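You operate a simulated robot arm through the tools that you are given. There is no shell and no other tool. Be economical: measure what you need, move in short steps, check, and stop when the job is done.

You are at the controls of a simulated two-armed robot. One attempt, no reset.

Task
Space the four stops 100 mm apart, the red one at 50 mm.
Fine: the stops of the grey rail, each pointer on its mark of the rule, in the order in which they stand.
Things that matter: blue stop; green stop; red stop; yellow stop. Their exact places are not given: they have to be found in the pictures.

It is judged by the outcome, as a careful person would: the job done as asked, and still so three seconds after it is handed in. It fails if anything else is knocked over, pushed out of place, dropped, spilled or broken.

Robot
Two 7-joint arms with fingered hands on one trunk, on a base that drives. Base frame: it is fixed to the floor where the robot stands at the start and does not move with it; the origin is under the middle of the robot, x ahead of it, y to its left, z up; the surface under the hand at the start is at about z = 820. Readings come in mm, rad, newtons and seconds.
The left shoulder is at the start at [61, 182, 1173], the right one opposite. With the tool pointing down near the work surface each hand reaches from about 400 to 820 mm from the robot's upright axis, wherever it stands, measured 20 degrees to its own side. Places, roughly: blue stop [500, -100, 900]; green stop [500, -400, 900]; red stop [500, 100, 900]; yellow stop [500, -300, 900]. Payload 3.8 kg a hand.
Tool frame (each hand has its own): the origin (TCP) lies between the finger pads and is the grasp point; the fingertips stand 30 mm ahead of it; z points along the fingers, y is the line along which they close. Largest opening 104 mm; the body of the gripper starts 35 mm behind the TCP. The gripper is a hand of 4 fingers: y runs from the thumb to the fingers, the wrist lies at [-17, -104, -178] in the tool frame, and closing takes about 1.5 s.
Orientation is that of the tool frame in the base frame, as a unit quaternion [w, x, y, z]. With the fingers straight down and the wrist toward the robot, the tool's x, y and z point along [0, 1, 0], [1, 0, 0] and [0, 0, -1] of the base frame.

Tools
- The arms move only by the tool step_arm. It takes "left_increments", "right_increments" or both (then of equal length, played together; a hand with none holds still); each is a list of rows, each a list of 6 numbers: the shift along the base's x, y, z in cm, then the turn, a rotation vector about the base's x, y, z in rad. In form: [[tx, ty, tz, wx, wy, wz], ...]. A call has 1 to 20 rows; each row is the pose to reach, as a shift and turn from the pose commanded when the call began. "left_claw" and "right_claw" are, for a hand that has rows, the opening, from 0 (shut) to 1 (fully open), set as the call begins (left out, the last holds). Each row takes 0.2 s and may step no farther than 50 mm and 0.15 rad from the row before; otherwise, or with a gripper value out of range, the whole call is refused. A pose out of reach is approached as far as the arm can. The call stops where the force on the tool passes 40 N (or 10 N more than at its start, if that is more) or the arm is blocked; 0.2 s more then pass. The fingers move at their own pace (about 72 mm/s each) and stop on an object; they squeeze with about 32 N. The grip force told is the motor's: it shows also when the fingers shut on nothing. Time passes only in rows, and 0.2 s behind the last, so rows that repeat a pose let the fingers close. It gives the time, the measured TCP pose, the force on the tool (base axes), the opening and the grip force at its end, in the units of the frame above (readings bear some noise), with the torque about the TCP (base axes, N m) and any sound that the robot's microphone picked up.
- Cameras (640 x 400 px; columns grow to the right, rows downward): "scene" is now at [137.4, -28.5, 1347.5]; the picture's right is [-0.30, -0.95, 0.00], its down [-0.66, 0.21, -0.72] and it looks along [0.69, -0.21, -0.69] (base axes); focal length 263 px, centre (320, 200). "left" rides on the left gripper at [-66, -90, -126] in its tool frame; the picture's right is [-0.78, -0.30, 0.56], its down [0.57, -0.70, 0.42] and it looks along [0.27, 0.65, 0.71] (tool axes); focal length 275 px, centre (320, 200). "right" rides on the right gripper at [66, -90, -126] in its tool frame; the picture's right is [-0.78, 0.30, -0.56], its down [-0.57, -0.70, 0.42] and it looks along [-0.26, 0.65, 0.71] (tool axes); focal length 275 px, centre (320, 200).
- snapshot(camera): a new picture of that camera. No time passes.
- slide_trunk(by): slides the trunk up (or, below 0, down) by that many mm; the arms and the scene camera ride with it, the base frame stays. It gives what a move gives, with no picture.
- roll_base(legs): drives the robot by 1 to 6 legs, each [ahead, left, turn to the left] in mm, mm and rad, along the robot's own axes; the way and the turn of a leg run together, so that a leg with both is an arc; at most 1500 mm and 3.142 rad a leg. The arms and the cameras ride along, it lands a little off, and it stops where it bumps. It gives what a move gives.
- set_fingers(index, middle, ring, thumb_bend, thumb_turn, hand): sets how far each is bent, from 0 (flat) to 1 (curled in); at 0.3 the hand is open as for a grip, at 0.7 the pads meet at the TCP. One left out holds its place. A second passes; each finger stops where it meets its share of the squeeze, and holds until it gets a number again. A gripper value or a shape takes the hand back. It gives what a move gives, with no picture; readings hold the bend of each and the force on the fingers (four entries, about 0 where the hand has none), thumb and palm. thumb_turn goes from beside the hand (0) to across from the fingers (1), as for a grip.
- set_grasp(shape, hand): the hand has 4 fingers and takes this shape, open, in about a second: jaw (thumb against the fingers, like two jaws); tri (thumb and two fingers); tip (a fingertip pinch); poke (one finger out to press); point (the index stretched); flat (the hand flat); cup (the hand cupped); fist (a fist). The gripper value then closes the fingers along that shape, each until it touches; the sizes above hold for jaw. It gives what a move gives, with no picture.
- aim_head(pan, tilt): turns the head with the scene camera to pan (to the left, within 1.501 rad either way) and tilt (down, from -0.506 to 1.204), counted from straight ahead of the robot. It gives what a move gives.
- pixel_to_xyz(camera, pixels): there is no depth. For up to 12 entries [column, row, z] of the newest picture of that camera ("zoom" is the newest enlarged one), the place [x, y] in the base frame at which the ray of that pixel passes the height z, good to about 3 mm, but the place of the scene camera against the robot may be out by one fixed shift of up to 18 mm in any direction. No time passes.
- close_up(camera, box): a new picture of the part [left, top, right, bottom] of that camera's present view, enlarged. No time passes.
- close_job(): hands the job in; it is judged then, once.

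Keep the steps short. Do not move on a guess: measure, check each grasp and each placing, and mend mistakes. In all there are 80 turns and 62 pictures (those below and enlarged ones count). Leave the grippers open and the arms clear of the work at the hand-in unless told otherwise, and finish with a single line.

The tools are called after "Call:" as name(argument=value, ...) on one line, values as JSON. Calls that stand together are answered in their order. step_arm: Moves the arms, as the interface text tells. Its arguments: {"type":"object","properties":{"left_increments":{"type":"array"},"left_claw":{"type":"number"},"right_increments":{"type":"array"},"right_claw":{"type":"number"}},"required":[]} The other tools are called the same way: slide_trunk (by) slides the trunk up or down; set_grasp (shape, hand) gives the hand a shape; set_fingers (index, middle, ring, thumb_bend, thumb_turn, hand) moves the fingers one by one; roll_base (legs) drives the base; aim_head (pan, tilt) turns the head that bears the scene camera; snapshot (camera) takes a picture; pixel_to_xyz (camera, pixels) gives the place at which the rays of pixels pass given heights; close_up (camera, box) takes an enlarged picture of a part of a camera's view; close_job () hands the job in.

At the start:

```text
time: 0.0
left_eef_pos: [580.0, 137.9, 1043.2]
left_orientation: [0.0, 0.708, 0.707, 0.0]
left_contact_force: [-0.2, 0.5, -0.1]
left_ft_torque: [0.02, -0.02, 0.01]
left_finger_gap: 103.7
left_gripper_force: 0.0
left_shape: jaw
left_bend: [0.3, 0.3, 0.3, 0.3, 0.97]
left_finger forces: [0.0, 0.1, 0.1, 0.1, 0.0, 0.1]
right_eef_pos: [442.6, -262.5, 1082.3]
right_orientation: [0.0, 0.707, 0.708, 0.0]
right_contact_force: [0.9, -0.6, -0.1]
right_ft_torque: [0.02, 0.01, 0.0]
right_finger_gap: 103.7
right_gripper_force: 0.1
right_shape: jaw
right_bend: [0.3, 0.3, 0.3, 0.3, 0.97]
right_finger forces: [0.1, 0.0, 0.0, 0.0, 0.0, 0.0]
trunk travel left (down, up): [-325.0, 431.0]
robot x, y, heading: [-0.8, -1.3, 0.003]
head pan, tilt: [-0.302, 0.766]
```

scene: 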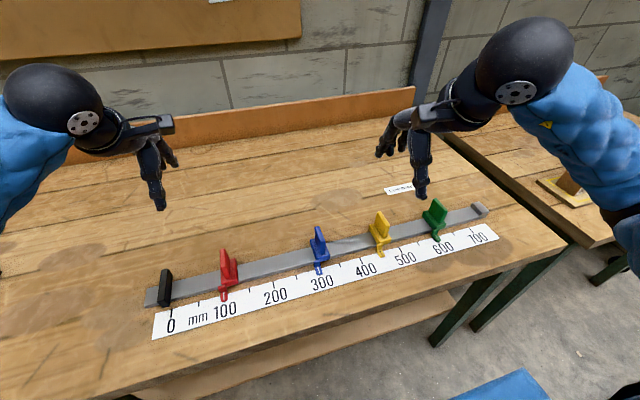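
right: 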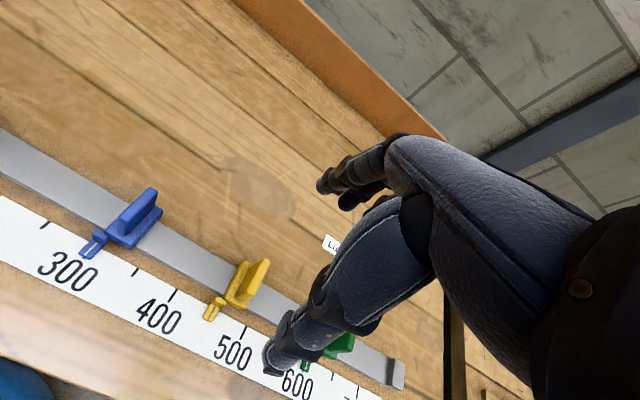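
left: 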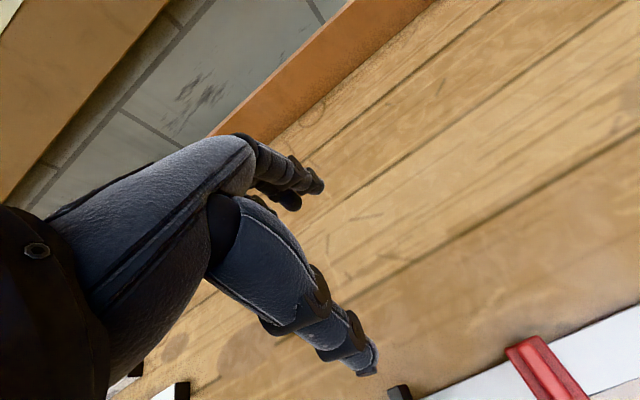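

I see the rail with red (~110), blue (~300), yellow (~430) and green (~580), and a small label behind. I'll look closer at the stops, the rule and the label.

Call:
close_up(camera="scene", box=[140, 220, 340, 345])

Call:
close_up(camera="scene", box=[300, 170, 500, 295])

```text
3.20 times, centred on (240, 282) of scene
```

zoom: 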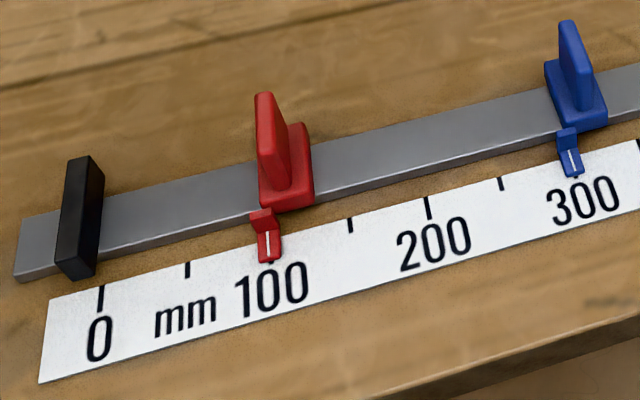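

```text
3.20 times, centred on (400, 232) of scene
```

zoom: 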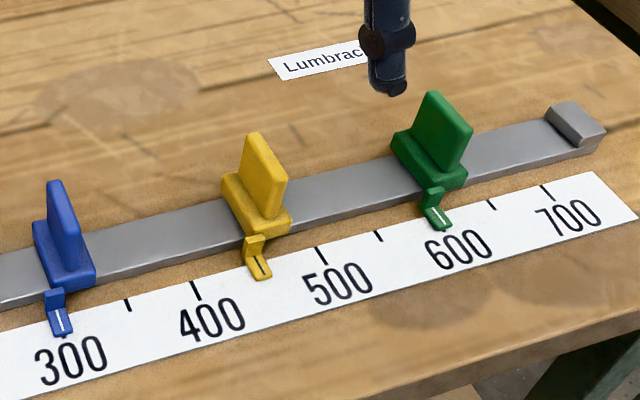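

Pointers read about: red 98, blue 295, yellow 430, green 585; the order is red, blue, yellow, green, so the targets are 50, 150, 250, 350. Now I measure the rule and the stops with pixel rays.

Call:
pixel_to_xyz(camera="scene", pixels=[[171.2, 313, 820], [470.6, 229.5, 820], [273.4, 284.5, 820], [400.6, 249.5, 820], [224, 296, 820], [145, 304, 820], [222, 251, 860], [226, 283, 830], [319, 227, 860], [380, 213, 860], [435, 200, 860]])

Call:
snapshot(camera="left")

```text
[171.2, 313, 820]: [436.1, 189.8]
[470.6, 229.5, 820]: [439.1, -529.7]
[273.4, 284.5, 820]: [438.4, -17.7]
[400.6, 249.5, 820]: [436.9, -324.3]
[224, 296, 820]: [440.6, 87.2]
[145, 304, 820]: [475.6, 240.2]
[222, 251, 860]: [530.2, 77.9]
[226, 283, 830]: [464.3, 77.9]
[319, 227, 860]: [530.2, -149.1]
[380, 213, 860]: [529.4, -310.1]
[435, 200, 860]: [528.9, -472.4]
```

```text
56 pictures are left
```

left: 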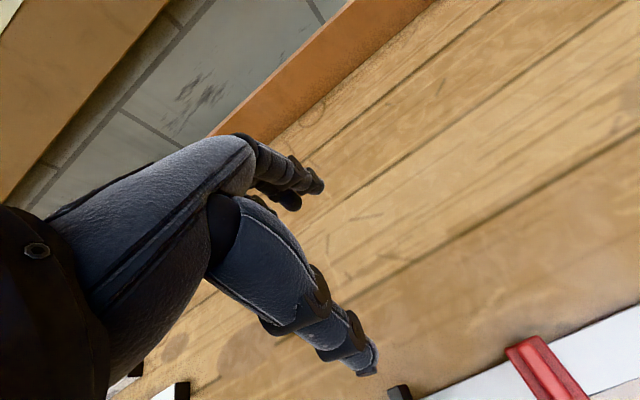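

The rule is parallel to y and reads 720 mm for 700 at z=820, so the scene camera is off in height. I cross-check with the right hand camera, close up.

Call:
close_up(camera="right", box=[0, 170, 320, 370])

Call:
close_up(camera="left", box=[380, 240, 640, 400])

```text
2.00 times, centred on (160, 270) of right
```

zoom: 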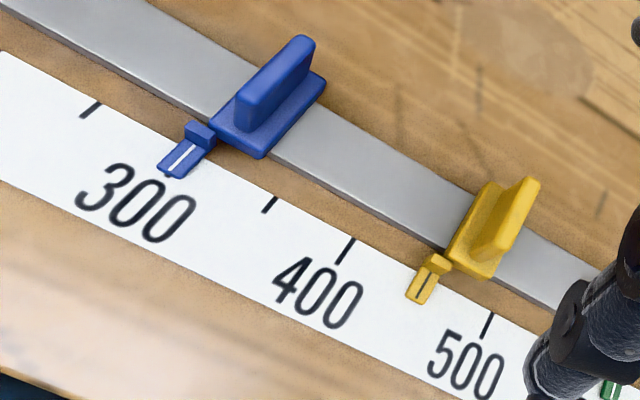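

```text
2.46 times, centred on (510, 320) of left
```

zoom: 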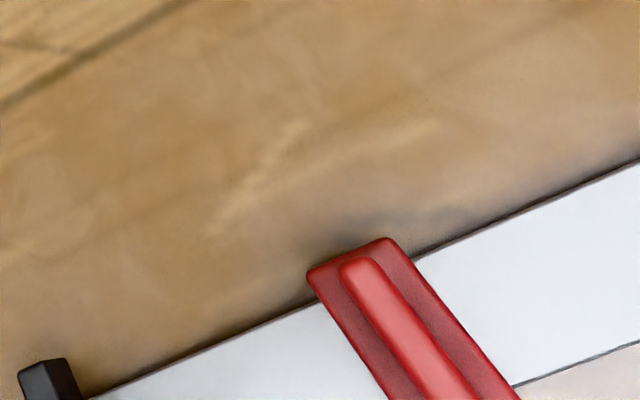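

Call:
pixel_to_xyz(camera="right", pixels=[[49, 221.5, 820], [176, 289, 820], [245.5, 326.5, 820], [137.5, 268, 820], [152, 189, 860], [115, 228, 860], [107.5, 222.5, 830], [161, 211, 830], [130.5, 248, 830], [266, 260, 860], [250, 290, 860]])

Call:
pixel_to_xyz(camera="scene", pixels=[[400.6, 248, 835], [471, 228, 835], [171.5, 309, 835]])

```text
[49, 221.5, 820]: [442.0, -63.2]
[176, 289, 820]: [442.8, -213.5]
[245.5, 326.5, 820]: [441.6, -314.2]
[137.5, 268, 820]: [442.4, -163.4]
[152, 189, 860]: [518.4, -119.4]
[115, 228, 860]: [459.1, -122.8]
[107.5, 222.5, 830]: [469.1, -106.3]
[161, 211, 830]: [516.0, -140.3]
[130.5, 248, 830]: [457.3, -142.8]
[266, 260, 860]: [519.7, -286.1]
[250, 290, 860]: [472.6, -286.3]
```

```text
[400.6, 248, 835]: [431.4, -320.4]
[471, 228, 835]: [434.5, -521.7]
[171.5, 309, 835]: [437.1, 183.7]
```

Hand-camera calibration: rule at z=820, mark m lies at y ≈ 186.7 − m, ticks near x 430–442; all stops have to go toward +y. I'll push them with one finger from the high side. First shape both hands to poke and view.

Call:
set_grasp(hand="left", shape="poke")

Call:
set_grasp(hand="right", shape="poke")

Call:
snapshot(camera="scene")

Call:
snapshot(camera="left")

Call:
snapshot(camera="right")

```text
time: 0.9
left_eef_pos: [580.0, 138.5, 1043.5]
left_orientation: [0.0, 0.707, 0.707, 0.001]
left_contact_force: [0.0, -0.9, -1.1]
left_ft_torque: [-0.01, -0.01, -0.02]
left_finger_gap: 0.2
left_gripper_force: 0.1
left_shape: poke
left_bend: [0.7, 0.7, 0.99, 1.0, 1.0]
left_finger forces: [0.0, 0.1, 0.1, 0.0, 0.0, 0.0]
right_eef_pos: [442.0, -263.4, 1081.0]
right_orientation: [0.0, 0.707, 0.707, 0.0]
right_contact_force: [-0.8, 0.5, 0.3]
right_ft_torque: [0.03, 0.01, -0.02]
right_finger_gap: 103.7
right_gripper_force: 0.1
right_shape: jaw
right_bend: [0.3, 0.3, 0.3, 0.3, 0.97]
right_finger forces: [0.1, 0.1, 0.0, 0.1, 0.0, 0.1]
trunk travel left (down, up): [-325.0, 431.0]
robot x, y, heading: [3.2, -1.0, 0.0]
head pan, tilt: [-0.302, 0.766]
```

```text
time: 1.8
left_eef_pos: [579.8, 138.3, 1041.6]
left_orientation: [-0.001, 0.707, 0.707, 0.0]
left_contact_force: [-0.3, -0.4, 0.5]
left_ft_torque: [-0.01, 0.0, 0.0]
left_finger_gap: 0.0
left_gripper_force: 0.1
left_shape: poke
left_bend: [0.7, 0.7, 0.99, 1.0, 1.0]
left_finger forces: [0.1, 0.1, 0.0, 0.1, 0.0, 0.0]
right_eef_pos: [442.9, -261.6, 1082.1]
right_orientation: [0.001, 0.707, 0.708, 0.0]
right_contact_force: [-0.3, -0.1, -0.3]
right_ft_torque: [0.0, 0.01, 0.03]
right_finger_gap: 0.0
right_gripper_force: 0.1
right_shape: poke
right_bend: [0.7, 0.7, 0.99, 1.0, 1.0]
right_finger forces: [0.0, 0.1, 0.0, 0.0, 0.1, 0.1]
trunk travel left (down, up): [-325.0, 431.0]
robot x, y, heading: [0.1, 0.7, 0.002]
head pan, tilt: [-0.302, 0.766]
```

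```text
53 pictures are left
```

scene: 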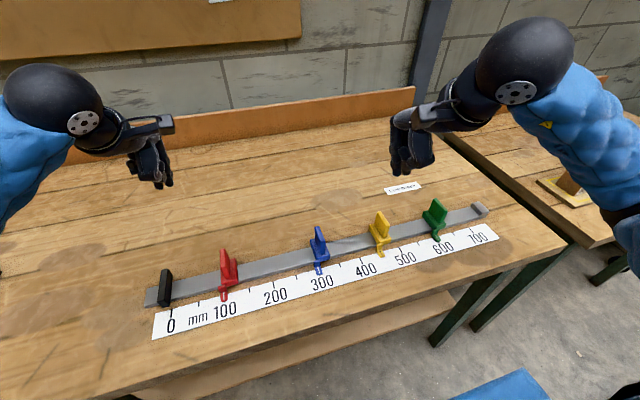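

```text
52 pictures are left
```

left: 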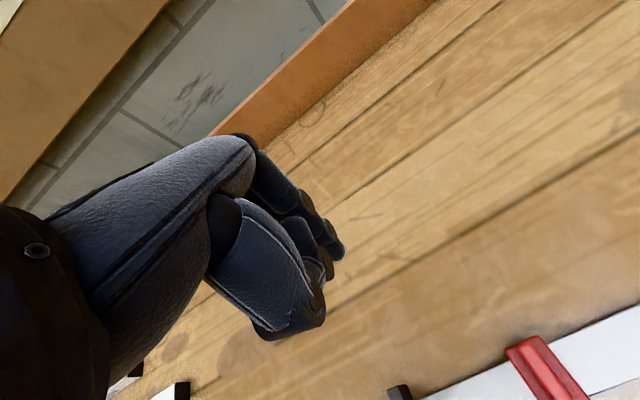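

```text
51 pictures are left
```

right: 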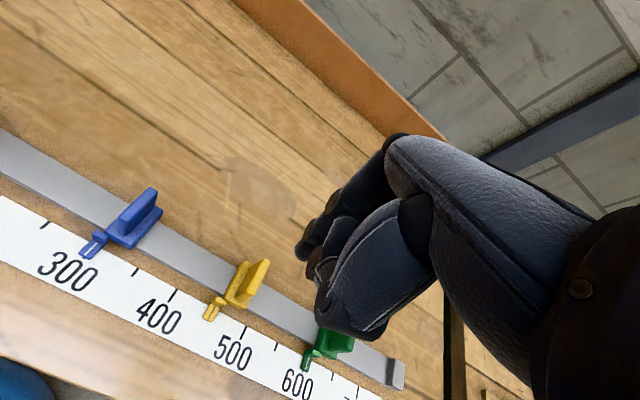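

The fingers are now in a poke shape. I'll use the right hand for all stops (its camera looks toward +y, onto the pushed stop). First move the left arm out of the way to the left, and carry the right hand at height to over the gap between red and blue (x≈490, y≈−30).

Call:
step_arm(left_increments=[[0, 3, 0, 0, 0, 0], [0, 7, 0, 0, 0, 0], [0, 11, 0, 0, 0, 0], [0, 15, 0, 0, 0, 0], [0, 18, 0, 0, 0, 0], [0, 20, 0, 0, 0, 0], [0, 20, 0, 0, 0, 0]], right_increments=[[1, 4, 0, 0, 0, 0], [2, 8, 0, 0, 0, 0], [3, 12, 0, 0, 0, 0], [4, 16, 0, 0, 0, 0], [4.7, 20, 0, 0, 0, 0], [4.7, 23.3, 0, 0, 0, 0], [4.7, 23.3, 0, 0, 0, 0]])

Call:
snapshot(camera="right")

Call:
snapshot(camera="scene")

```text
time: 3.4
left_eef_pos: [580.5, 339.3, 1043.1]
left_orientation: [0.0, 0.707, 0.707, 0.0]
left_contact_force: [0.4, 0.3, 0.4]
left_ft_torque: [-0.01, 0.0, 0.0]
left_finger_gap: 0.0
left_gripper_force: 0.1
left_shape: poke
left_bend: [0.7, 0.7, 0.99, 1.0, 1.0]
left_finger forces: [0.1, 0.0, 0.0, 0.1, 0.0, 0.0]
right_eef_pos: [489.7, -29.4, 1081.0]
right_orientation: [0.0, 0.707, 0.707, 0.001]
right_contact_force: [-0.1, -0.2, -0.4]
right_ft_torque: [0.02, 0.0, -0.01]
right_finger_gap: 0.0
right_gripper_force: 0.0
right_shape: poke
right_bend: [0.7, 0.7, 0.99, 1.0, 1.0]
right_finger forces: [0.1, 0.1, 0.1, 0.0, 0.0, 0.1]
trunk travel left (down, up): [-325.0, 431.0]
robot x, y, heading: [0.8, 4.0, -0.004]
head pan, tilt: [-0.302, 0.766]
```

```text
50 pictures are left
```

right: 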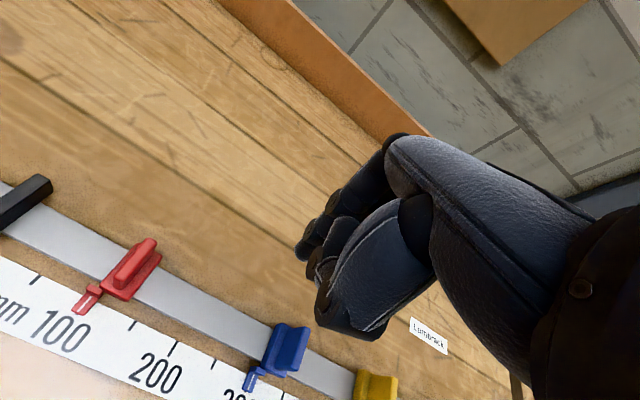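

```text
49 pictures are left
```

scene: 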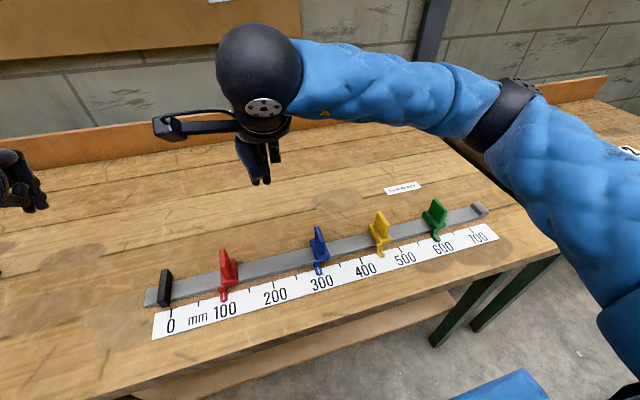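

Reached. Close-up of red and blue from here for the fin size by parallax.

Call:
close_up(camera="right", box=[40, 220, 328, 400])

Call:
pixel_to_xyz(camera="right", pixels=[[154, 240, 860], [114, 280, 860], [154, 240, 890], [114, 280, 890], [308, 328, 860], [308, 328, 890], [88, 300, 825]])

```text
2.22 times, centred on (184, 310) of right
```

zoom: 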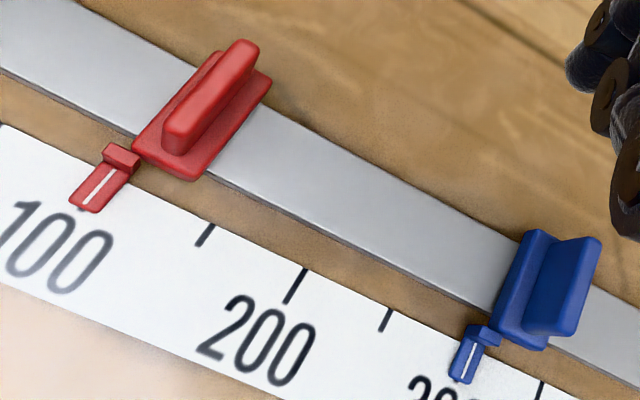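

```text
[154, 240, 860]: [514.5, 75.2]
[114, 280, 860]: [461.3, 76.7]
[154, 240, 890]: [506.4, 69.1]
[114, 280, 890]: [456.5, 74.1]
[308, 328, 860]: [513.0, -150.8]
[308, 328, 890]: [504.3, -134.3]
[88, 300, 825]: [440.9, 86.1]
```

Parallax puts the fin tops at z≈900, fins spanning x≈454–502, red fin y≈71, blue fin y≈−128; pointers sit ~18 mm to +y of the fins. Lower the right hand in the gap to TCP (478, −30, 880), fingertips ≈850, body above 915.

Call:
step_arm(right_increments=[[-0.6, 0, -4, 0, 0, 0], [-1.2, 0, -8, 0, 0, 0], [-1.2, 0, -12, 0, 0, 0], [-1.2, 0, -15, 0, 0, 0], [-1.2, 0, -18, 0, 0, 0], [-1.2, 0, -20, 0, 0, 0], [-1.2, 0, -20, 0, 0, 0]])

Call:
snapshot(camera="right")

Call:
snapshot(camera="scene")

```text
time: 5.0
left_eef_pos: [581.0, 338.0, 1042.3]
left_orientation: [-0.001, 0.707, 0.707, 0.0]
left_contact_force: [0.1, 0.4, -0.2]
left_ft_torque: [-0.03, -0.02, -0.05]
left_finger_gap: 0.0
left_gripper_force: 0.2
left_shape: poke
left_bend: [0.7, 0.7, 0.99, 1.0, 1.0]
left_finger forces: [0.0, 0.1, 0.0, 0.0, 0.0, 0.1]
right_eef_pos: [476.7, -30.2, 882.5]
right_orientation: [0.0, 0.708, 0.707, 0.0]
right_contact_force: [0.2, 0.4, -0.1]
right_ft_torque: [0.01, -0.05, -0.01]
right_finger_gap: 0.1
right_gripper_force: 0.0
right_shape: poke
right_bend: [0.7, 0.7, 0.99, 1.0, 1.0]
right_finger forces: [0.0, 0.0, 0.0, 0.0, 0.0, 0.1]
trunk travel left (down, up): [-325.0, 431.0]
robot x, y, heading: [1.6, -5.6, 0.006]
head pan, tilt: [-0.302, 0.766]
```

```text
47 pictures are left
```

right: 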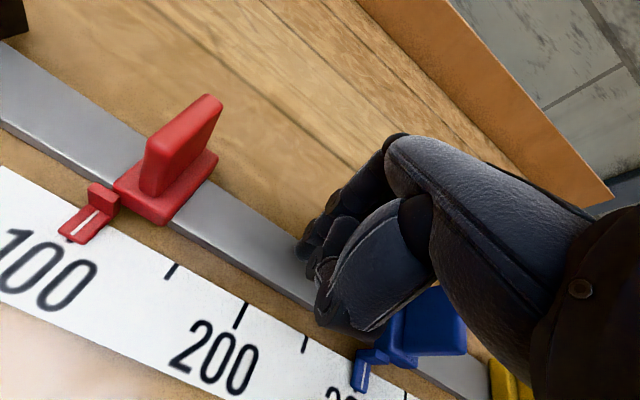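

```text
46 pictures are left
```

scene: 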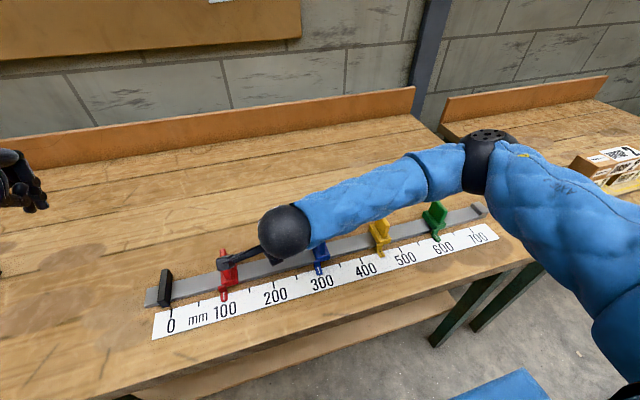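

Clear of both. Push in +y slowly, 5 cm, then look.

Call:
step_arm(right_increments=[[0, 1, 0, 0, 0, 0], [0, 2, 0, 0, 0, 0], [0, 3, 0, 0, 0, 0], [0, 4, 0, 0, 0, 0], [0, 5, 0, 0, 0, 0], [0, 5, 0, 0, 0, 0]])

Call:
snapshot(camera="right")

```text
time: 6.4
left_eef_pos: [581.6, 337.5, 1043.5]
left_orientation: [0.0, 0.707, 0.708, 0.0]
left_contact_force: [0.6, 0.0, 0.6]
left_ft_torque: [-0.01, -0.03, -0.04]
left_finger_gap: 0.3
left_gripper_force: 0.1
left_shape: poke
left_bend: [0.7, 0.7, 0.99, 1.0, 1.0]
left_finger forces: [0.0, 0.1, 0.0, 0.0, 0.0, 0.0]
right_eef_pos: [477.7, 20.3, 882.3]
right_orientation: [0.0, 0.707, 0.707, 0.0]
right_contact_force: [-0.8, 0.2, -0.8]
right_ft_torque: [0.03, -0.01, 0.0]
right_finger_gap: 0.0
right_gripper_force: 0.0
right_shape: poke
right_bend: [0.7, 0.7, 0.99, 1.0, 1.0]
right_finger forces: [0.0, 0.0, 0.0, 0.1, 0.0, 0.0]
trunk travel left (down, up): [-325.0, 431.0]
robot x, y, heading: [0.9, -3.1, 0.003]
head pan, tilt: [-0.302, 0.766]
```

```text
45 pictures are left
```

right: 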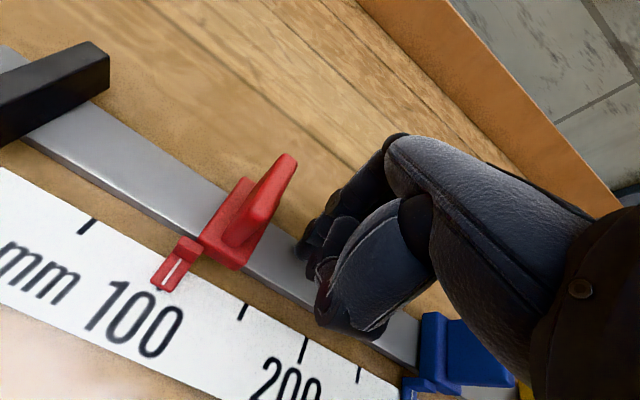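

Not touching yet. Another 2.5 cm in small steps.

Call:
step_arm(right_increments=[[0, 0.5, 0, 0, 0, 0], [0, 1, 0, 0, 0, 0], [0, 1.5, 0, 0, 0, 0], [0, 2, 0, 0, 0, 0], [0, 2.5, 0, 0, 0, 0], [0, 2.5, 0, 0, 0, 0]])

Call:
snapshot(camera="right")

```text
time: 7.8
left_eef_pos: [580.4, 337.8, 1043.5]
left_orientation: [0.0, 0.707, 0.707, 0.001]
left_contact_force: [-0.5, -0.9, -0.5]
left_ft_torque: [0.0, 0.01, 0.0]
left_finger_gap: 0.0
left_gripper_force: 0.1
left_shape: poke
left_bend: [0.7, 0.7, 0.99, 1.0, 1.0]
left_finger forces: [0.0, 0.1, 0.0, 0.1, 0.0, 0.0]
right_eef_pos: [478.2, 44.2, 881.4]
right_orientation: [0.0, 0.708, 0.707, -0.001]
right_contact_force: [0.2, -2.5, 0.6]
right_ft_torque: [-0.07, 0.06, -0.04]
right_finger_gap: 0.2
right_gripper_force: 0.0
right_shape: poke
right_bend: [0.7, 0.7, 0.99, 1.0, 1.0]
right_finger forces: [2.3, 0.1, 0.1, 0.0, 0.0, 0.1]
trunk travel left (down, up): [-325.0, 431.0]
robot x, y, heading: [2.3, -1.7, -0.0]
head pan, tilt: [-0.302, 0.766]
```

```text
44 pictures are left
```

right: 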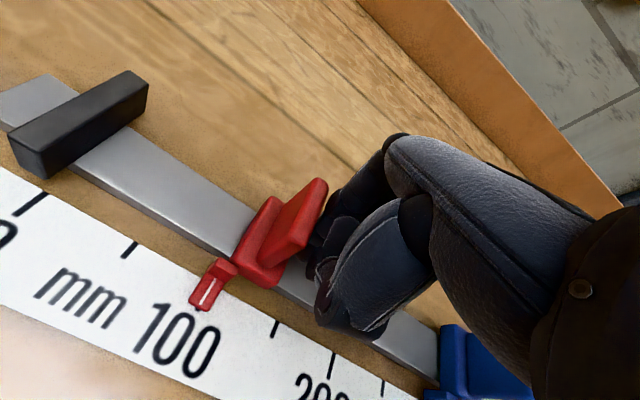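

Contact made (2.5 N). Push on 3.5 cm gently.

Call:
step_arm(right_increments=[[0, 0.4, 0, 0, 0, 0], [0, 0.8, 0, 0, 0, 0], [0, 1.2, 0, 0, 0, 0], [0, 1.6, 0, 0, 0, 0], [0, 2.0, 0, 0, 0, 0], [0, 2.4, 0, 0, 0, 0], [0, 2.8, 0, 0, 0, 0], [0, 3.2, 0, 0, 0, 0], [0, 3.5, 0, 0, 0, 0], [0, 3.5, 0, 0, 0, 0]])

Call:
snapshot(camera="right")

```text
time: 10.0
left_eef_pos: [582.0, 336.7, 1042.7]
left_orientation: [-0.001, 0.707, 0.708, 0.001]
left_contact_force: [0.5, 0.9, 0.4]
left_ft_torque: [0.0, -0.02, 0.01]
left_finger_gap: 0.0
left_gripper_force: 0.0
left_shape: poke
left_bend: [0.7, 0.7, 0.99, 1.0, 1.0]
left_finger forces: [0.0, 0.0, 0.1, 0.1, 0.0, 0.1]
right_eef_pos: [477.5, 79.7, 882.4]
right_orientation: [0.0, 0.707, 0.707, 0.0]
right_contact_force: [0.4, -0.7, 0.4]
right_ft_torque: [-0.05, -0.01, 0.0]
right_finger_gap: 0.0
right_gripper_force: 0.1
right_shape: poke
right_bend: [0.7, 0.7, 0.99, 1.0, 1.0]
right_finger forces: [0.5, 0.0, 0.0, 0.0, 0.0, 0.0]
trunk travel left (down, up): [-325.0, 431.0]
robot x, y, heading: [0.6, 3.3, 0.001]
head pan, tilt: [-0.302, 0.766]
```

```text
43 pictures are left
```

right: 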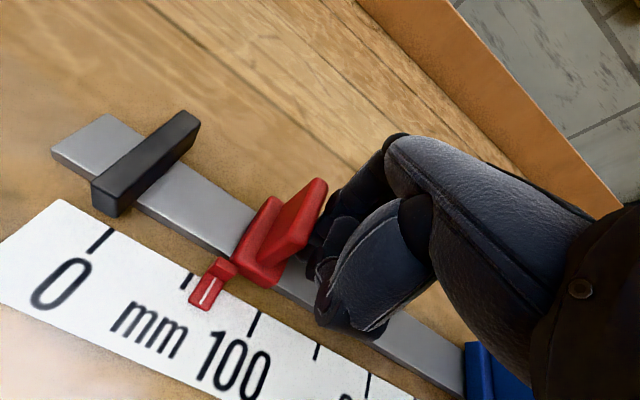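

It slides cleanly. Close-up to read the pointer.

Call:
close_up(camera="right", box=[80, 220, 304, 360])

```text
2.86 times, centred on (192, 290) of right
```

zoom: 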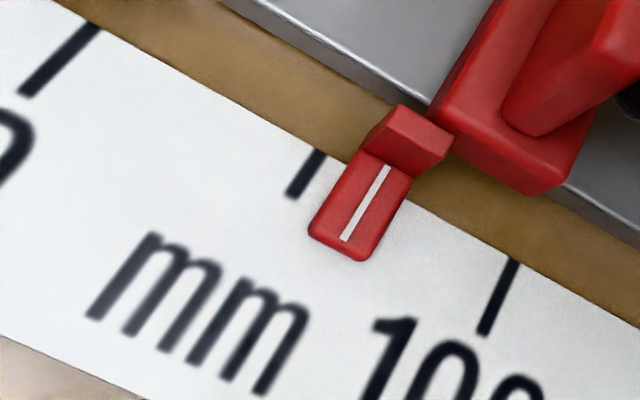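

Call:
pixel_to_xyz(camera="zoom", pixels=[[387, 168, 824], [345, 240, 824], [321, 152, 820], [291, 196, 820], [514, 260, 820], [483, 333, 820], [97, 28, 820], [28, 93, 820], [387, 168, 828], [345, 240, 828]])

```text
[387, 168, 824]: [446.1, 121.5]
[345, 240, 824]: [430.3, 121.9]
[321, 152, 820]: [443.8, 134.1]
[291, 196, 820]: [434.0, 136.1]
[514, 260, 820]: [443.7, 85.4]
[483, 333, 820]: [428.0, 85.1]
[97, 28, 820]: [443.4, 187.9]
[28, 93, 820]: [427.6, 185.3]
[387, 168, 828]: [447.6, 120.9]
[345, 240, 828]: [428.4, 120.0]
```

Ticks: 50 → y 135.5, pointer → about 121.5, so ~14 mm to go. Push 12 mm and re-measure.

Call:
step_arm(right_increments=[[0, 0.4, 0, 0, 0, 0], [0, 0.8, 0, 0, 0, 0], [0, 1.1, 0, 0, 0, 0], [0, 1.2, 0, 0, 0, 0], [0, 1.2, 0, 0, 0, 0]])

Call:
close_up(camera="right", box=[120, 230, 280, 330])

```text
time: 11.2
left_eef_pos: [581.2, 338.3, 1042.5]
left_orientation: [0.0, 0.707, 0.707, 0.0]
left_contact_force: [-0.8, 0.4, 0.1]
left_ft_torque: [0.01, -0.02, 0.01]
left_finger_gap: 0.0
left_gripper_force: 0.0
left_shape: poke
left_bend: [0.7, 0.7, 0.99, 1.0, 1.0]
left_finger forces: [0.1, 0.0, 0.1, 0.0, 0.1, 0.0]
right_eef_pos: [477.3, 91.2, 881.3]
right_orientation: [0.0, 0.707, 0.707, 0.0]
right_contact_force: [0.7, -0.1, 0.6]
right_ft_torque: [0.01, 0.01, 0.0]
right_finger_gap: 0.0
right_gripper_force: 0.1
right_shape: poke
right_bend: [0.7, 0.7, 0.99, 1.0, 1.0]
right_finger forces: [0.0, 0.0, 0.1, 0.0, 0.0, 0.0]
trunk travel left (down, up): [-325.0, 431.0]
robot x, y, heading: [2.2, 3.2, -0.001]
head pan, tilt: [-0.302, 0.766]
```

```text
4.00 times, centred on (200, 280) of right
```

zoom: 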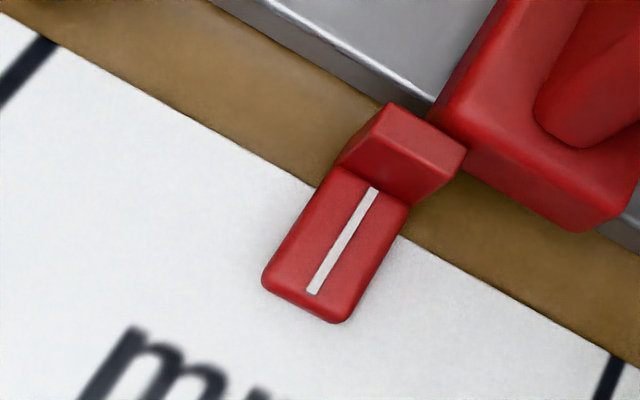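

Call:
pixel_to_xyz(camera="zoom", pixels=[[374, 190, 824], [314, 292, 824], [374, 190, 828], [314, 292, 828], [48, 41, 820], [0, 92, 820], [620, 357, 820], [600, 398, 820], [48, 41, 823], [0, 92, 823], [620, 357, 823], [600, 398, 823]])

```text
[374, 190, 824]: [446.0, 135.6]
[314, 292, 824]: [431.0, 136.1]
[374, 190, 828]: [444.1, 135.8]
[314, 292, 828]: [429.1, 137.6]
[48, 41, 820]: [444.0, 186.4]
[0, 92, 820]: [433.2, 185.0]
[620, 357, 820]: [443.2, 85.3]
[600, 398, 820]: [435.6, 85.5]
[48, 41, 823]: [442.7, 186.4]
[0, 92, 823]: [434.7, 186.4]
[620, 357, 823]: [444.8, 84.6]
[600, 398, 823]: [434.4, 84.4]
```

Red reads y≈136 against the 50 mark's 135.5. I'll back off, lift, and do a straight-down check on it while crossing.

Call:
step_arm(right_increments=[[0, -1.5, 0, 0, 0, 0], [0, -3, 0, 0, 0, 0], [0, -3, 4, 0, 0, 0], [0, -3, 8, 0, 0, 0], [0, -3, 12, 0, 0, 0], [-3, -3, 15, 0, 0, 0], [-6, -3, 15, 0, 0, 0], [-6, -3, 15, 0, 0, 0]])

Call:
snapshot(camera="right")

Call:
close_up(camera="scene", box=[150, 240, 278, 320])

```text
time: 13.0
left_eef_pos: [580.5, 338.1, 1043.6]
left_orientation: [-0.001, 0.707, 0.707, 0.0]
left_contact_force: [-0.6, -0.7, -0.5]
left_ft_torque: [-0.01, -0.02, 0.0]
left_finger_gap: 0.0
left_gripper_force: 0.0
left_shape: poke
left_bend: [0.7, 0.7, 0.99, 1.0, 1.0]
left_finger forces: [0.1, 0.0, 0.0, 0.0, 0.0, 0.0]
right_eef_pos: [415.8, 63.5, 1029.9]
right_orientation: [-0.001, 0.707, 0.707, 0.001]
right_contact_force: [0.4, 0.2, -0.2]
right_ft_torque: [0.0, 0.0, -0.01]
right_finger_gap: 0.0
right_gripper_force: 0.2
right_shape: poke
right_bend: [0.7, 0.7, 0.99, 1.0, 1.0]
right_finger forces: [0.0, 0.1, 0.1, 0.1, 0.0, 0.0]
trunk travel left (down, up): [-325.0, 431.0]
robot x, y, heading: [-1.9, 2.3, 0.001]
head pan, tilt: [-0.302, 0.766]
```

```text
40 pictures are left
```

right: 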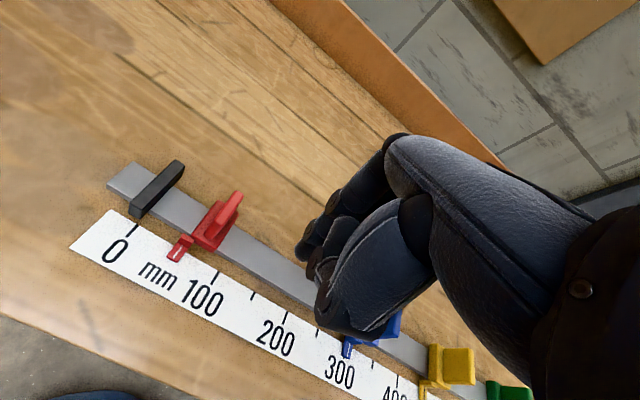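

```text
5.00 times, centred on (214, 280) of scene
```

zoom: 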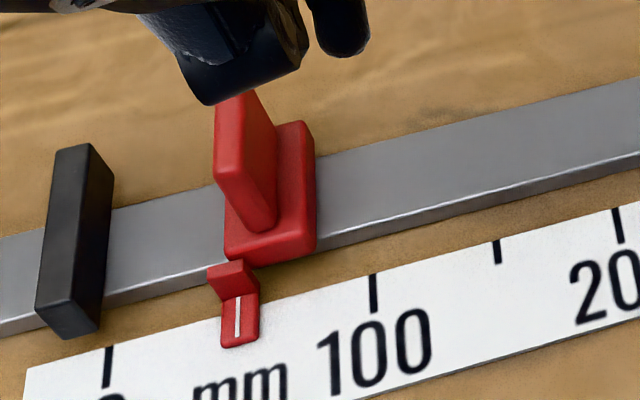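

The hand camera is now nearly over the red pointer in y; close-up.

Call:
close_up(camera="right", box=[96, 200, 256, 300])

```text
4.00 times, centred on (176, 250) of right
```

zoom: 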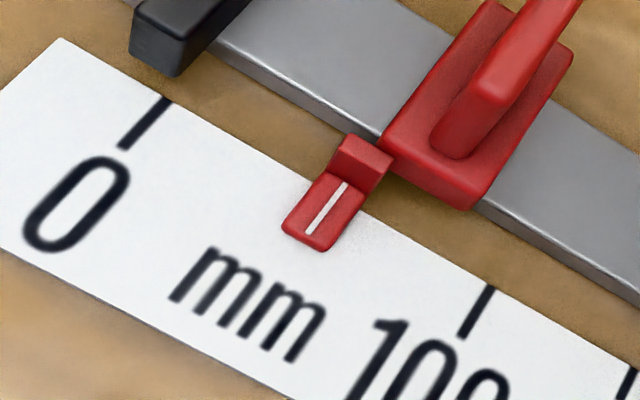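

Call:
pixel_to_xyz(camera="zoom", pixels=[[345, 184, 825], [309, 234, 825], [166, 99, 821], [123, 148, 821], [490, 288, 821], [461, 337, 821]])

```text
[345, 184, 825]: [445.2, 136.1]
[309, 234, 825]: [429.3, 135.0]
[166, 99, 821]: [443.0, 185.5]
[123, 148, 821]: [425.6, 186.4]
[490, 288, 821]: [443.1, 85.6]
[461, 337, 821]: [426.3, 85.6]
```

Red reads 50.2 — good. Next blue: travel at height to y=−200 between blue and yellow, then look before lowering.

Call:
step_arm(right_increments=[[1, -4, 0, 0, 0, 0], [2, -8, 0, 0, 0, 0], [3, -12, 0, 0, 0, 0], [4, -16, 0, 0, 0, 0], [5, -20, 0, 0, 0, 0], [6.2, -24, 0, 0, 0, 0], [6.2, -26.3, 0, 0, 0, 0], [6.2, -26.3, 0, 0, 0, 0]])

Call:
snapshot(camera="right")

Call:
snapshot(camera="scene")

```text
time: 14.8
left_eef_pos: [581.1, 337.2, 1042.9]
left_orientation: [0.0, 0.707, 0.707, 0.0]
left_contact_force: [-0.8, 0.1, 0.7]
left_ft_torque: [-0.02, 0.02, -0.05]
left_finger_gap: 0.0
left_gripper_force: 0.0
left_shape: poke
left_bend: [0.7, 0.7, 0.99, 1.0, 1.0]
left_finger forces: [0.0, 0.0, 0.0, 0.1, 0.1, 0.0]
right_eef_pos: [478.5, -201.6, 1031.5]
right_orientation: [0.0, 0.707, 0.707, 0.0]
right_contact_force: [0.3, -0.7, 0.4]
right_ft_torque: [-0.01, -0.02, 0.02]
right_finger_gap: 0.0
right_gripper_force: 0.1
right_shape: poke
right_bend: [0.7, 0.7, 0.99, 1.0, 1.0]
right_finger forces: [0.1, 0.1, 0.1, 0.0, 0.0, 0.1]
trunk travel left (down, up): [-325.0, 431.0]
robot x, y, heading: [-1.9, 3.2, 0.005]
head pan, tilt: [-0.302, 0.766]
```

```text
37 pictures are left
```

right: 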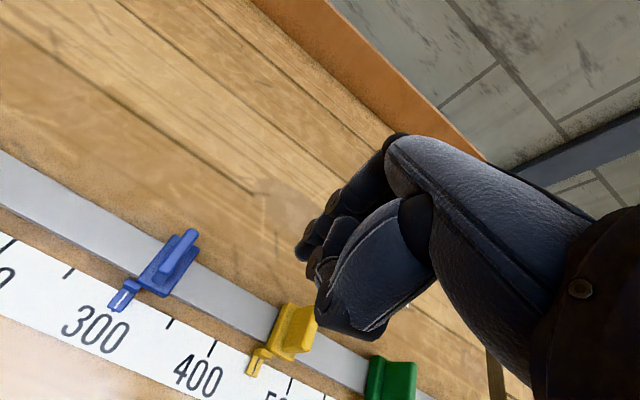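

```text
36 pictures are left
```

scene: 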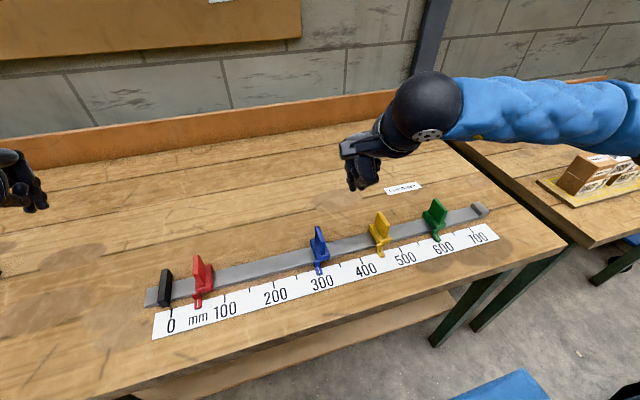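

Gap looks clear. Lower to z≈881, at y −201.

Call:
step_arm(right_increments=[[0, 0, -4, 0, 0, 0], [0, 0, -8, 0, 0, 0], [0, 0, -11, 0, 0, 0], [0, 0, -13.5, 0, 0, 0], [0, 0, -15, 0, 0, 0], [0, 0, -15, 0, 0, 0]])

Call:
snapshot(camera="scene")

```text
time: 16.2
left_eef_pos: [581.2, 338.7, 1043.4]
left_orientation: [0.0, 0.707, 0.707, 0.0]
left_contact_force: [0.3, 0.6, 0.9]
left_ft_torque: [-0.01, -0.01, -0.02]
left_finger_gap: 0.0
left_gripper_force: 0.1
left_shape: poke
left_bend: [0.7, 0.7, 0.99, 1.0, 1.0]
left_finger forces: [0.1, 0.0, 0.0, 0.1, 0.0, 0.1]
right_eef_pos: [478.7, -200.6, 881.0]
right_orientation: [0.0, 0.707, 0.707, -0.001]
right_contact_force: [0.6, 0.1, 0.3]
right_ft_torque: [-0.01, 0.01, 0.04]
right_finger_gap: 0.0
right_gripper_force: 0.0
right_shape: poke
right_bend: [0.7, 0.7, 0.99, 1.0, 1.0]
right_finger forces: [0.1, 0.0, 0.0, 0.0, 0.1, 0.0]
trunk travel left (down, up): [-325.0, 431.0]
robot x, y, heading: [-2.9, -0.6, -0.002]
head pan, tilt: [-0.302, 0.766]
```

```text
35 pictures are left
```

scene: 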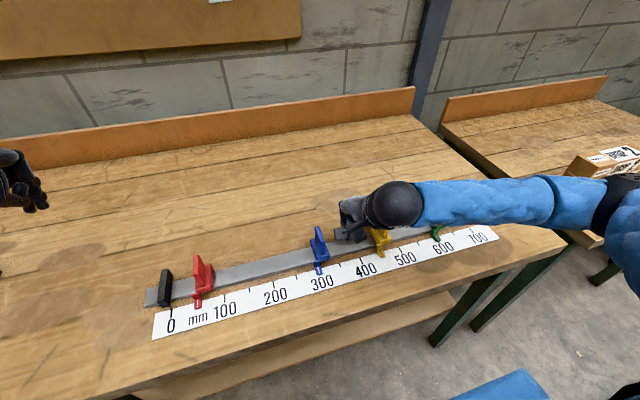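

Lowered cleanly. Push blue: 17 cm, slow near contact and at the end.

Call:
step_arm(right_increments=[[0, 1.2, 0, 0, 0, 0], [0, 2.4, 0, 0, 0, 0], [0, 3.2, 0, 0, 0, 0], [0, 3.8, 0, 0, 0, 0], [0, 4.4, 0, 0, 0, 0], [0, 5, 0, 0, 0, 0], [0, 6, 0, 0, 0, 0], [0, 7, 0, 0, 0, 0], [0, 8, 0, 0, 0, 0], [0, 9, 0, 0, 0, 0], [0, 10, 0, 0, 0, 0], [0, 11, 0, 0, 0, 0], [0, 12, 0, 0, 0, 0], [0, 13, 0, 0, 0, 0], [0, 14, 0, 0, 0, 0], [0, 15, 0, 0, 0, 0], [0, 16, 0, 0, 0, 0], [0, 16.6, 0, 0, 0, 0], [0, 17, 0, 0, 0, 0], [0, 17, 0, 0, 0, 0]])

Call:
close_up(camera="right", box=[80, 220, 304, 360])

```text
time: 20.4
left_eef_pos: [581.3, 337.9, 1043.0]
left_orientation: [0.0, 0.707, 0.707, 0.0]
left_contact_force: [-0.5, 0.4, -0.1]
left_ft_torque: [-0.02, 0.02, 0.03]
left_finger_gap: 0.0
left_gripper_force: 0.1
left_shape: poke
left_bend: [0.7, 0.7, 0.99, 1.0, 1.0]
left_finger forces: [0.0, 0.1, 0.1, 0.0, 0.0, 0.0]
right_eef_pos: [479.3, -30.0, 880.9]
right_orientation: [0.001, 0.707, 0.707, 0.0]
right_contact_force: [0.9, -0.5, 3.3]
right_ft_torque: [0.06, -0.07, 0.0]
right_finger_gap: 0.2
right_gripper_force: 0.1
right_shape: poke
right_bend: [0.7, 0.7, 0.99, 1.0, 1.0]
right_finger forces: [4.1, 0.1, 0.1, 0.0, 0.1, 0.0]
trunk travel left (down, up): [-325.0, 431.0]
robot x, y, heading: [-3.1, 0.1, -0.003]
head pan, tilt: [-0.302, 0.766]
```

```text
2.86 times, centred on (192, 290) of right
```

zoom: 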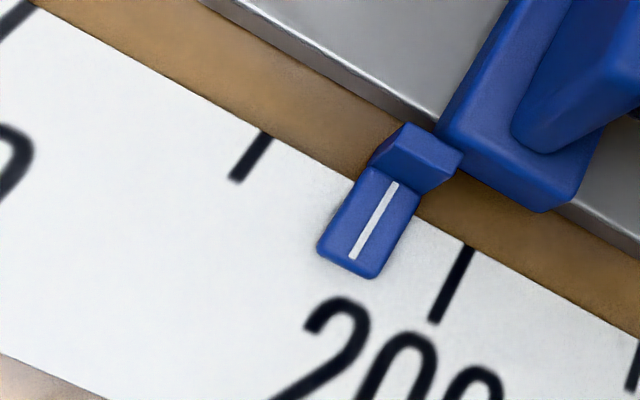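

Call:
pixel_to_xyz(camera="zoom", pixels=[[396, 184, 825], [353, 258, 825], [268, 134, 821], [235, 180, 821], [469, 248, 821], [433, 321, 821]])

```text
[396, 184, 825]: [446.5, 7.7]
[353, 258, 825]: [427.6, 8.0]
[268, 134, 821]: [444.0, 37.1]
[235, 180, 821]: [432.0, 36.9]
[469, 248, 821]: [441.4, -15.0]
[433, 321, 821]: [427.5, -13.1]
```

Blue ≈178.5; about 28.5 mm to go. Push 25 mm, then fine.

Call:
step_arm(right_increments=[[0, 0.5, 0, 0, 0, 0], [0, 1.0, 0, 0, 0, 0], [0, 1.5, 0, 0, 0, 0], [0, 2.0, 0, 0, 0, 0], [0, 2.3, 0, 0, 0, 0], [0, 2.5, 0, 0, 0, 0], [0, 2.5, 0, 0, 0, 0]])

Call:
close_up(camera="right", box=[80, 220, 304, 360])

```text
time: 22.0
left_eef_pos: [581.6, 338.1, 1042.2]
left_orientation: [0.0, 0.707, 0.707, -0.001]
left_contact_force: [1.1, -0.5, -0.4]
left_ft_torque: [0.01, 0.04, 0.01]
left_finger_gap: 0.0
left_gripper_force: 0.0
left_shape: poke
left_bend: [0.7, 0.7, 0.99, 1.0, 1.0]
left_finger forces: [0.1, 0.1, 0.0, 0.0, 0.0, 0.1]
right_eef_pos: [478.9, -6.1, 882.5]
right_orientation: [0.0, 0.707, 0.707, -0.001]
right_contact_force: [0.0, 1.3, 6.1]
right_ft_torque: [0.17, -0.01, -0.01]
right_finger_gap: 0.0
right_gripper_force: 0.0
right_shape: poke
right_bend: [0.7, 0.7, 0.99, 1.0, 1.0]
right_finger forces: [6.5, 0.0, 0.0, 0.0, 0.0, 0.0]
trunk travel left (down, up): [-325.0, 431.0]
robot x, y, heading: [-4.7, 0.3, -0.0]
head pan, tilt: [-0.302, 0.766]
```

```text
2.86 times, centred on (192, 290) of right
```

zoom: 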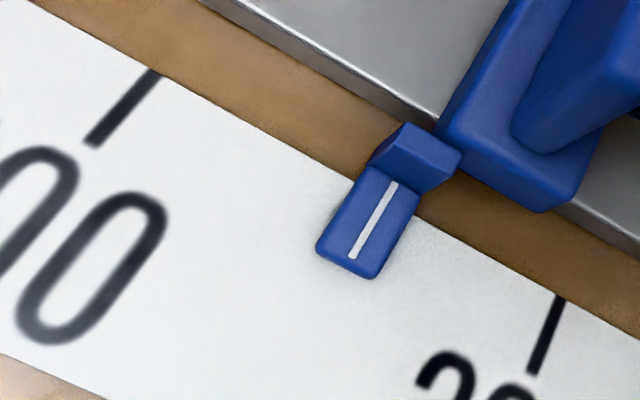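

Call:
pixel_to_xyz(camera="zoom", pixels=[[396, 184, 825], [353, 258, 825], [157, 71, 821], [91, 143, 821], [561, 299, 821], [531, 372, 821]])

Call:
snapshot(camera="right")

```text
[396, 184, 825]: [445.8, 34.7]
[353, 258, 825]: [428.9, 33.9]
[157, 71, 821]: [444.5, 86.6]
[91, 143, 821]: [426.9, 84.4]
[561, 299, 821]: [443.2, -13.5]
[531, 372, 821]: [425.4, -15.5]
```

```text
32 pictures are left
```

right: 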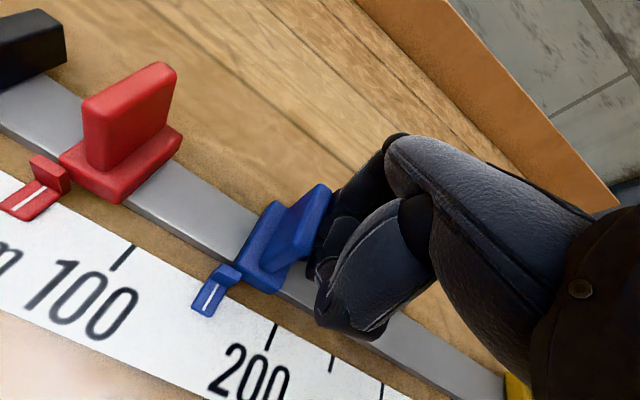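

Pointer at 34.3, the 150 mark at 35.5: nudge +1.2 mm, then lift slightly in place (the tip seems to rest on the block, so no dragging back).

Call:
step_arm(right_increments=[[0, 0.06, 0, 0, 0, 0], [0, 0.13, 0, 0, 0, 0], [0, 0.13, 0, 0, 0, 0], [0, 0.13, 0.8, 0, 0, 0], [0, 0.13, 1.6, 0, 0, 0], [0, -0.5, 2.5, 0, 0, 0], [0, -2.5, 5, 0, 0, 0], [-3, -2.5, 9, 0, 0, 0], [-5, -2.5, 13, 0, 0, 0], [-5, -2.5, 13, 0, 0, 0]])

Call:
close_up(camera="right", box=[80, 190, 272, 310])

```text
time: 24.2
left_eef_pos: [580.9, 338.4, 1042.2]
left_orientation: [-0.001, 0.707, 0.707, 0.0]
left_contact_force: [0.5, 0.6, 0.0]
left_ft_torque: [0.02, 0.0, 0.0]
left_finger_gap: 0.0
left_gripper_force: 0.1
left_shape: poke
left_bend: [0.7, 0.7, 0.99, 1.0, 1.0]
left_finger forces: [0.0, 0.0, 0.1, 0.0, 0.0, 0.0]
right_eef_pos: [428.4, -30.2, 1010.1]
right_orientation: [-0.001, 0.708, 0.707, -0.001]
right_contact_force: [0.5, 0.5, -0.1]
right_ft_torque: [0.0, -0.02, 0.05]
right_finger_gap: 0.1
right_gripper_force: 0.0
right_shape: poke
right_bend: [0.7, 0.7, 0.99, 1.0, 1.0]
right_finger forces: [0.1, 0.0, 0.1, 0.0, 0.0, 0.0]
trunk travel left (down, up): [-325.0, 431.0]
robot x, y, heading: [-2.5, 2.6, -0.001]
head pan, tilt: [-0.302, 0.766]
```

```text
3.33 times, centred on (176, 250) of right
```

zoom: 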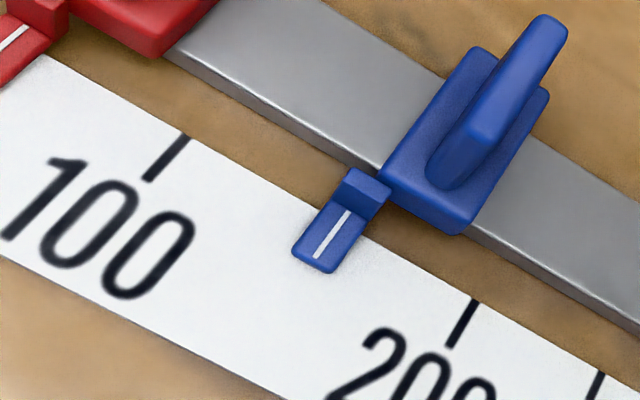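

Call:
pixel_to_xyz(camera="zoom", pixels=[[349, 212, 825], [316, 257, 825], [187, 137, 821], [147, 181, 821], [476, 301, 821], [451, 347, 821]])

```text
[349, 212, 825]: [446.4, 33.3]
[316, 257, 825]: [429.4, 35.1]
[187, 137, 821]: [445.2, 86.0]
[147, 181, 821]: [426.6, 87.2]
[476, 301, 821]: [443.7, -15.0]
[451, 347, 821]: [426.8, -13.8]
```

Reading suggests about 151–152; take a tighter close-up for precision.

Call:
close_up(camera="right", box=[120, 220, 232, 290])

Call:
close_up(camera="scene", box=[180, 240, 308, 320])

```text
5.71 times, centred on (176, 255) of right
```

zoom: 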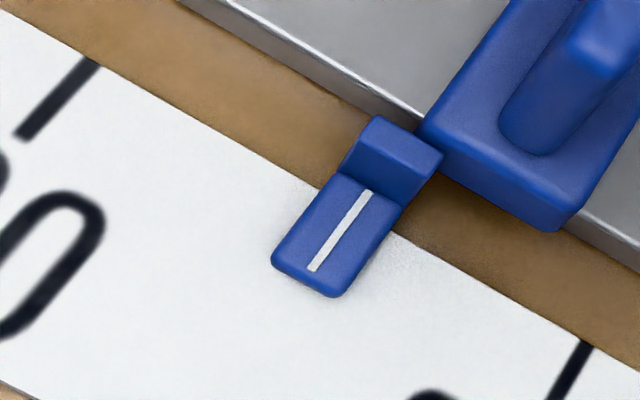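

```text
5.00 times, centred on (244, 280) of scene
```

zoom: 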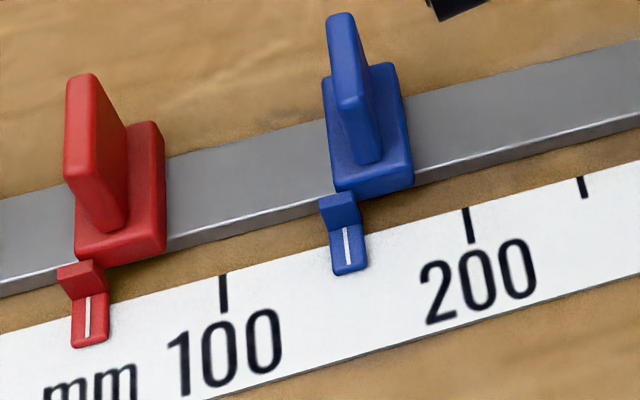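

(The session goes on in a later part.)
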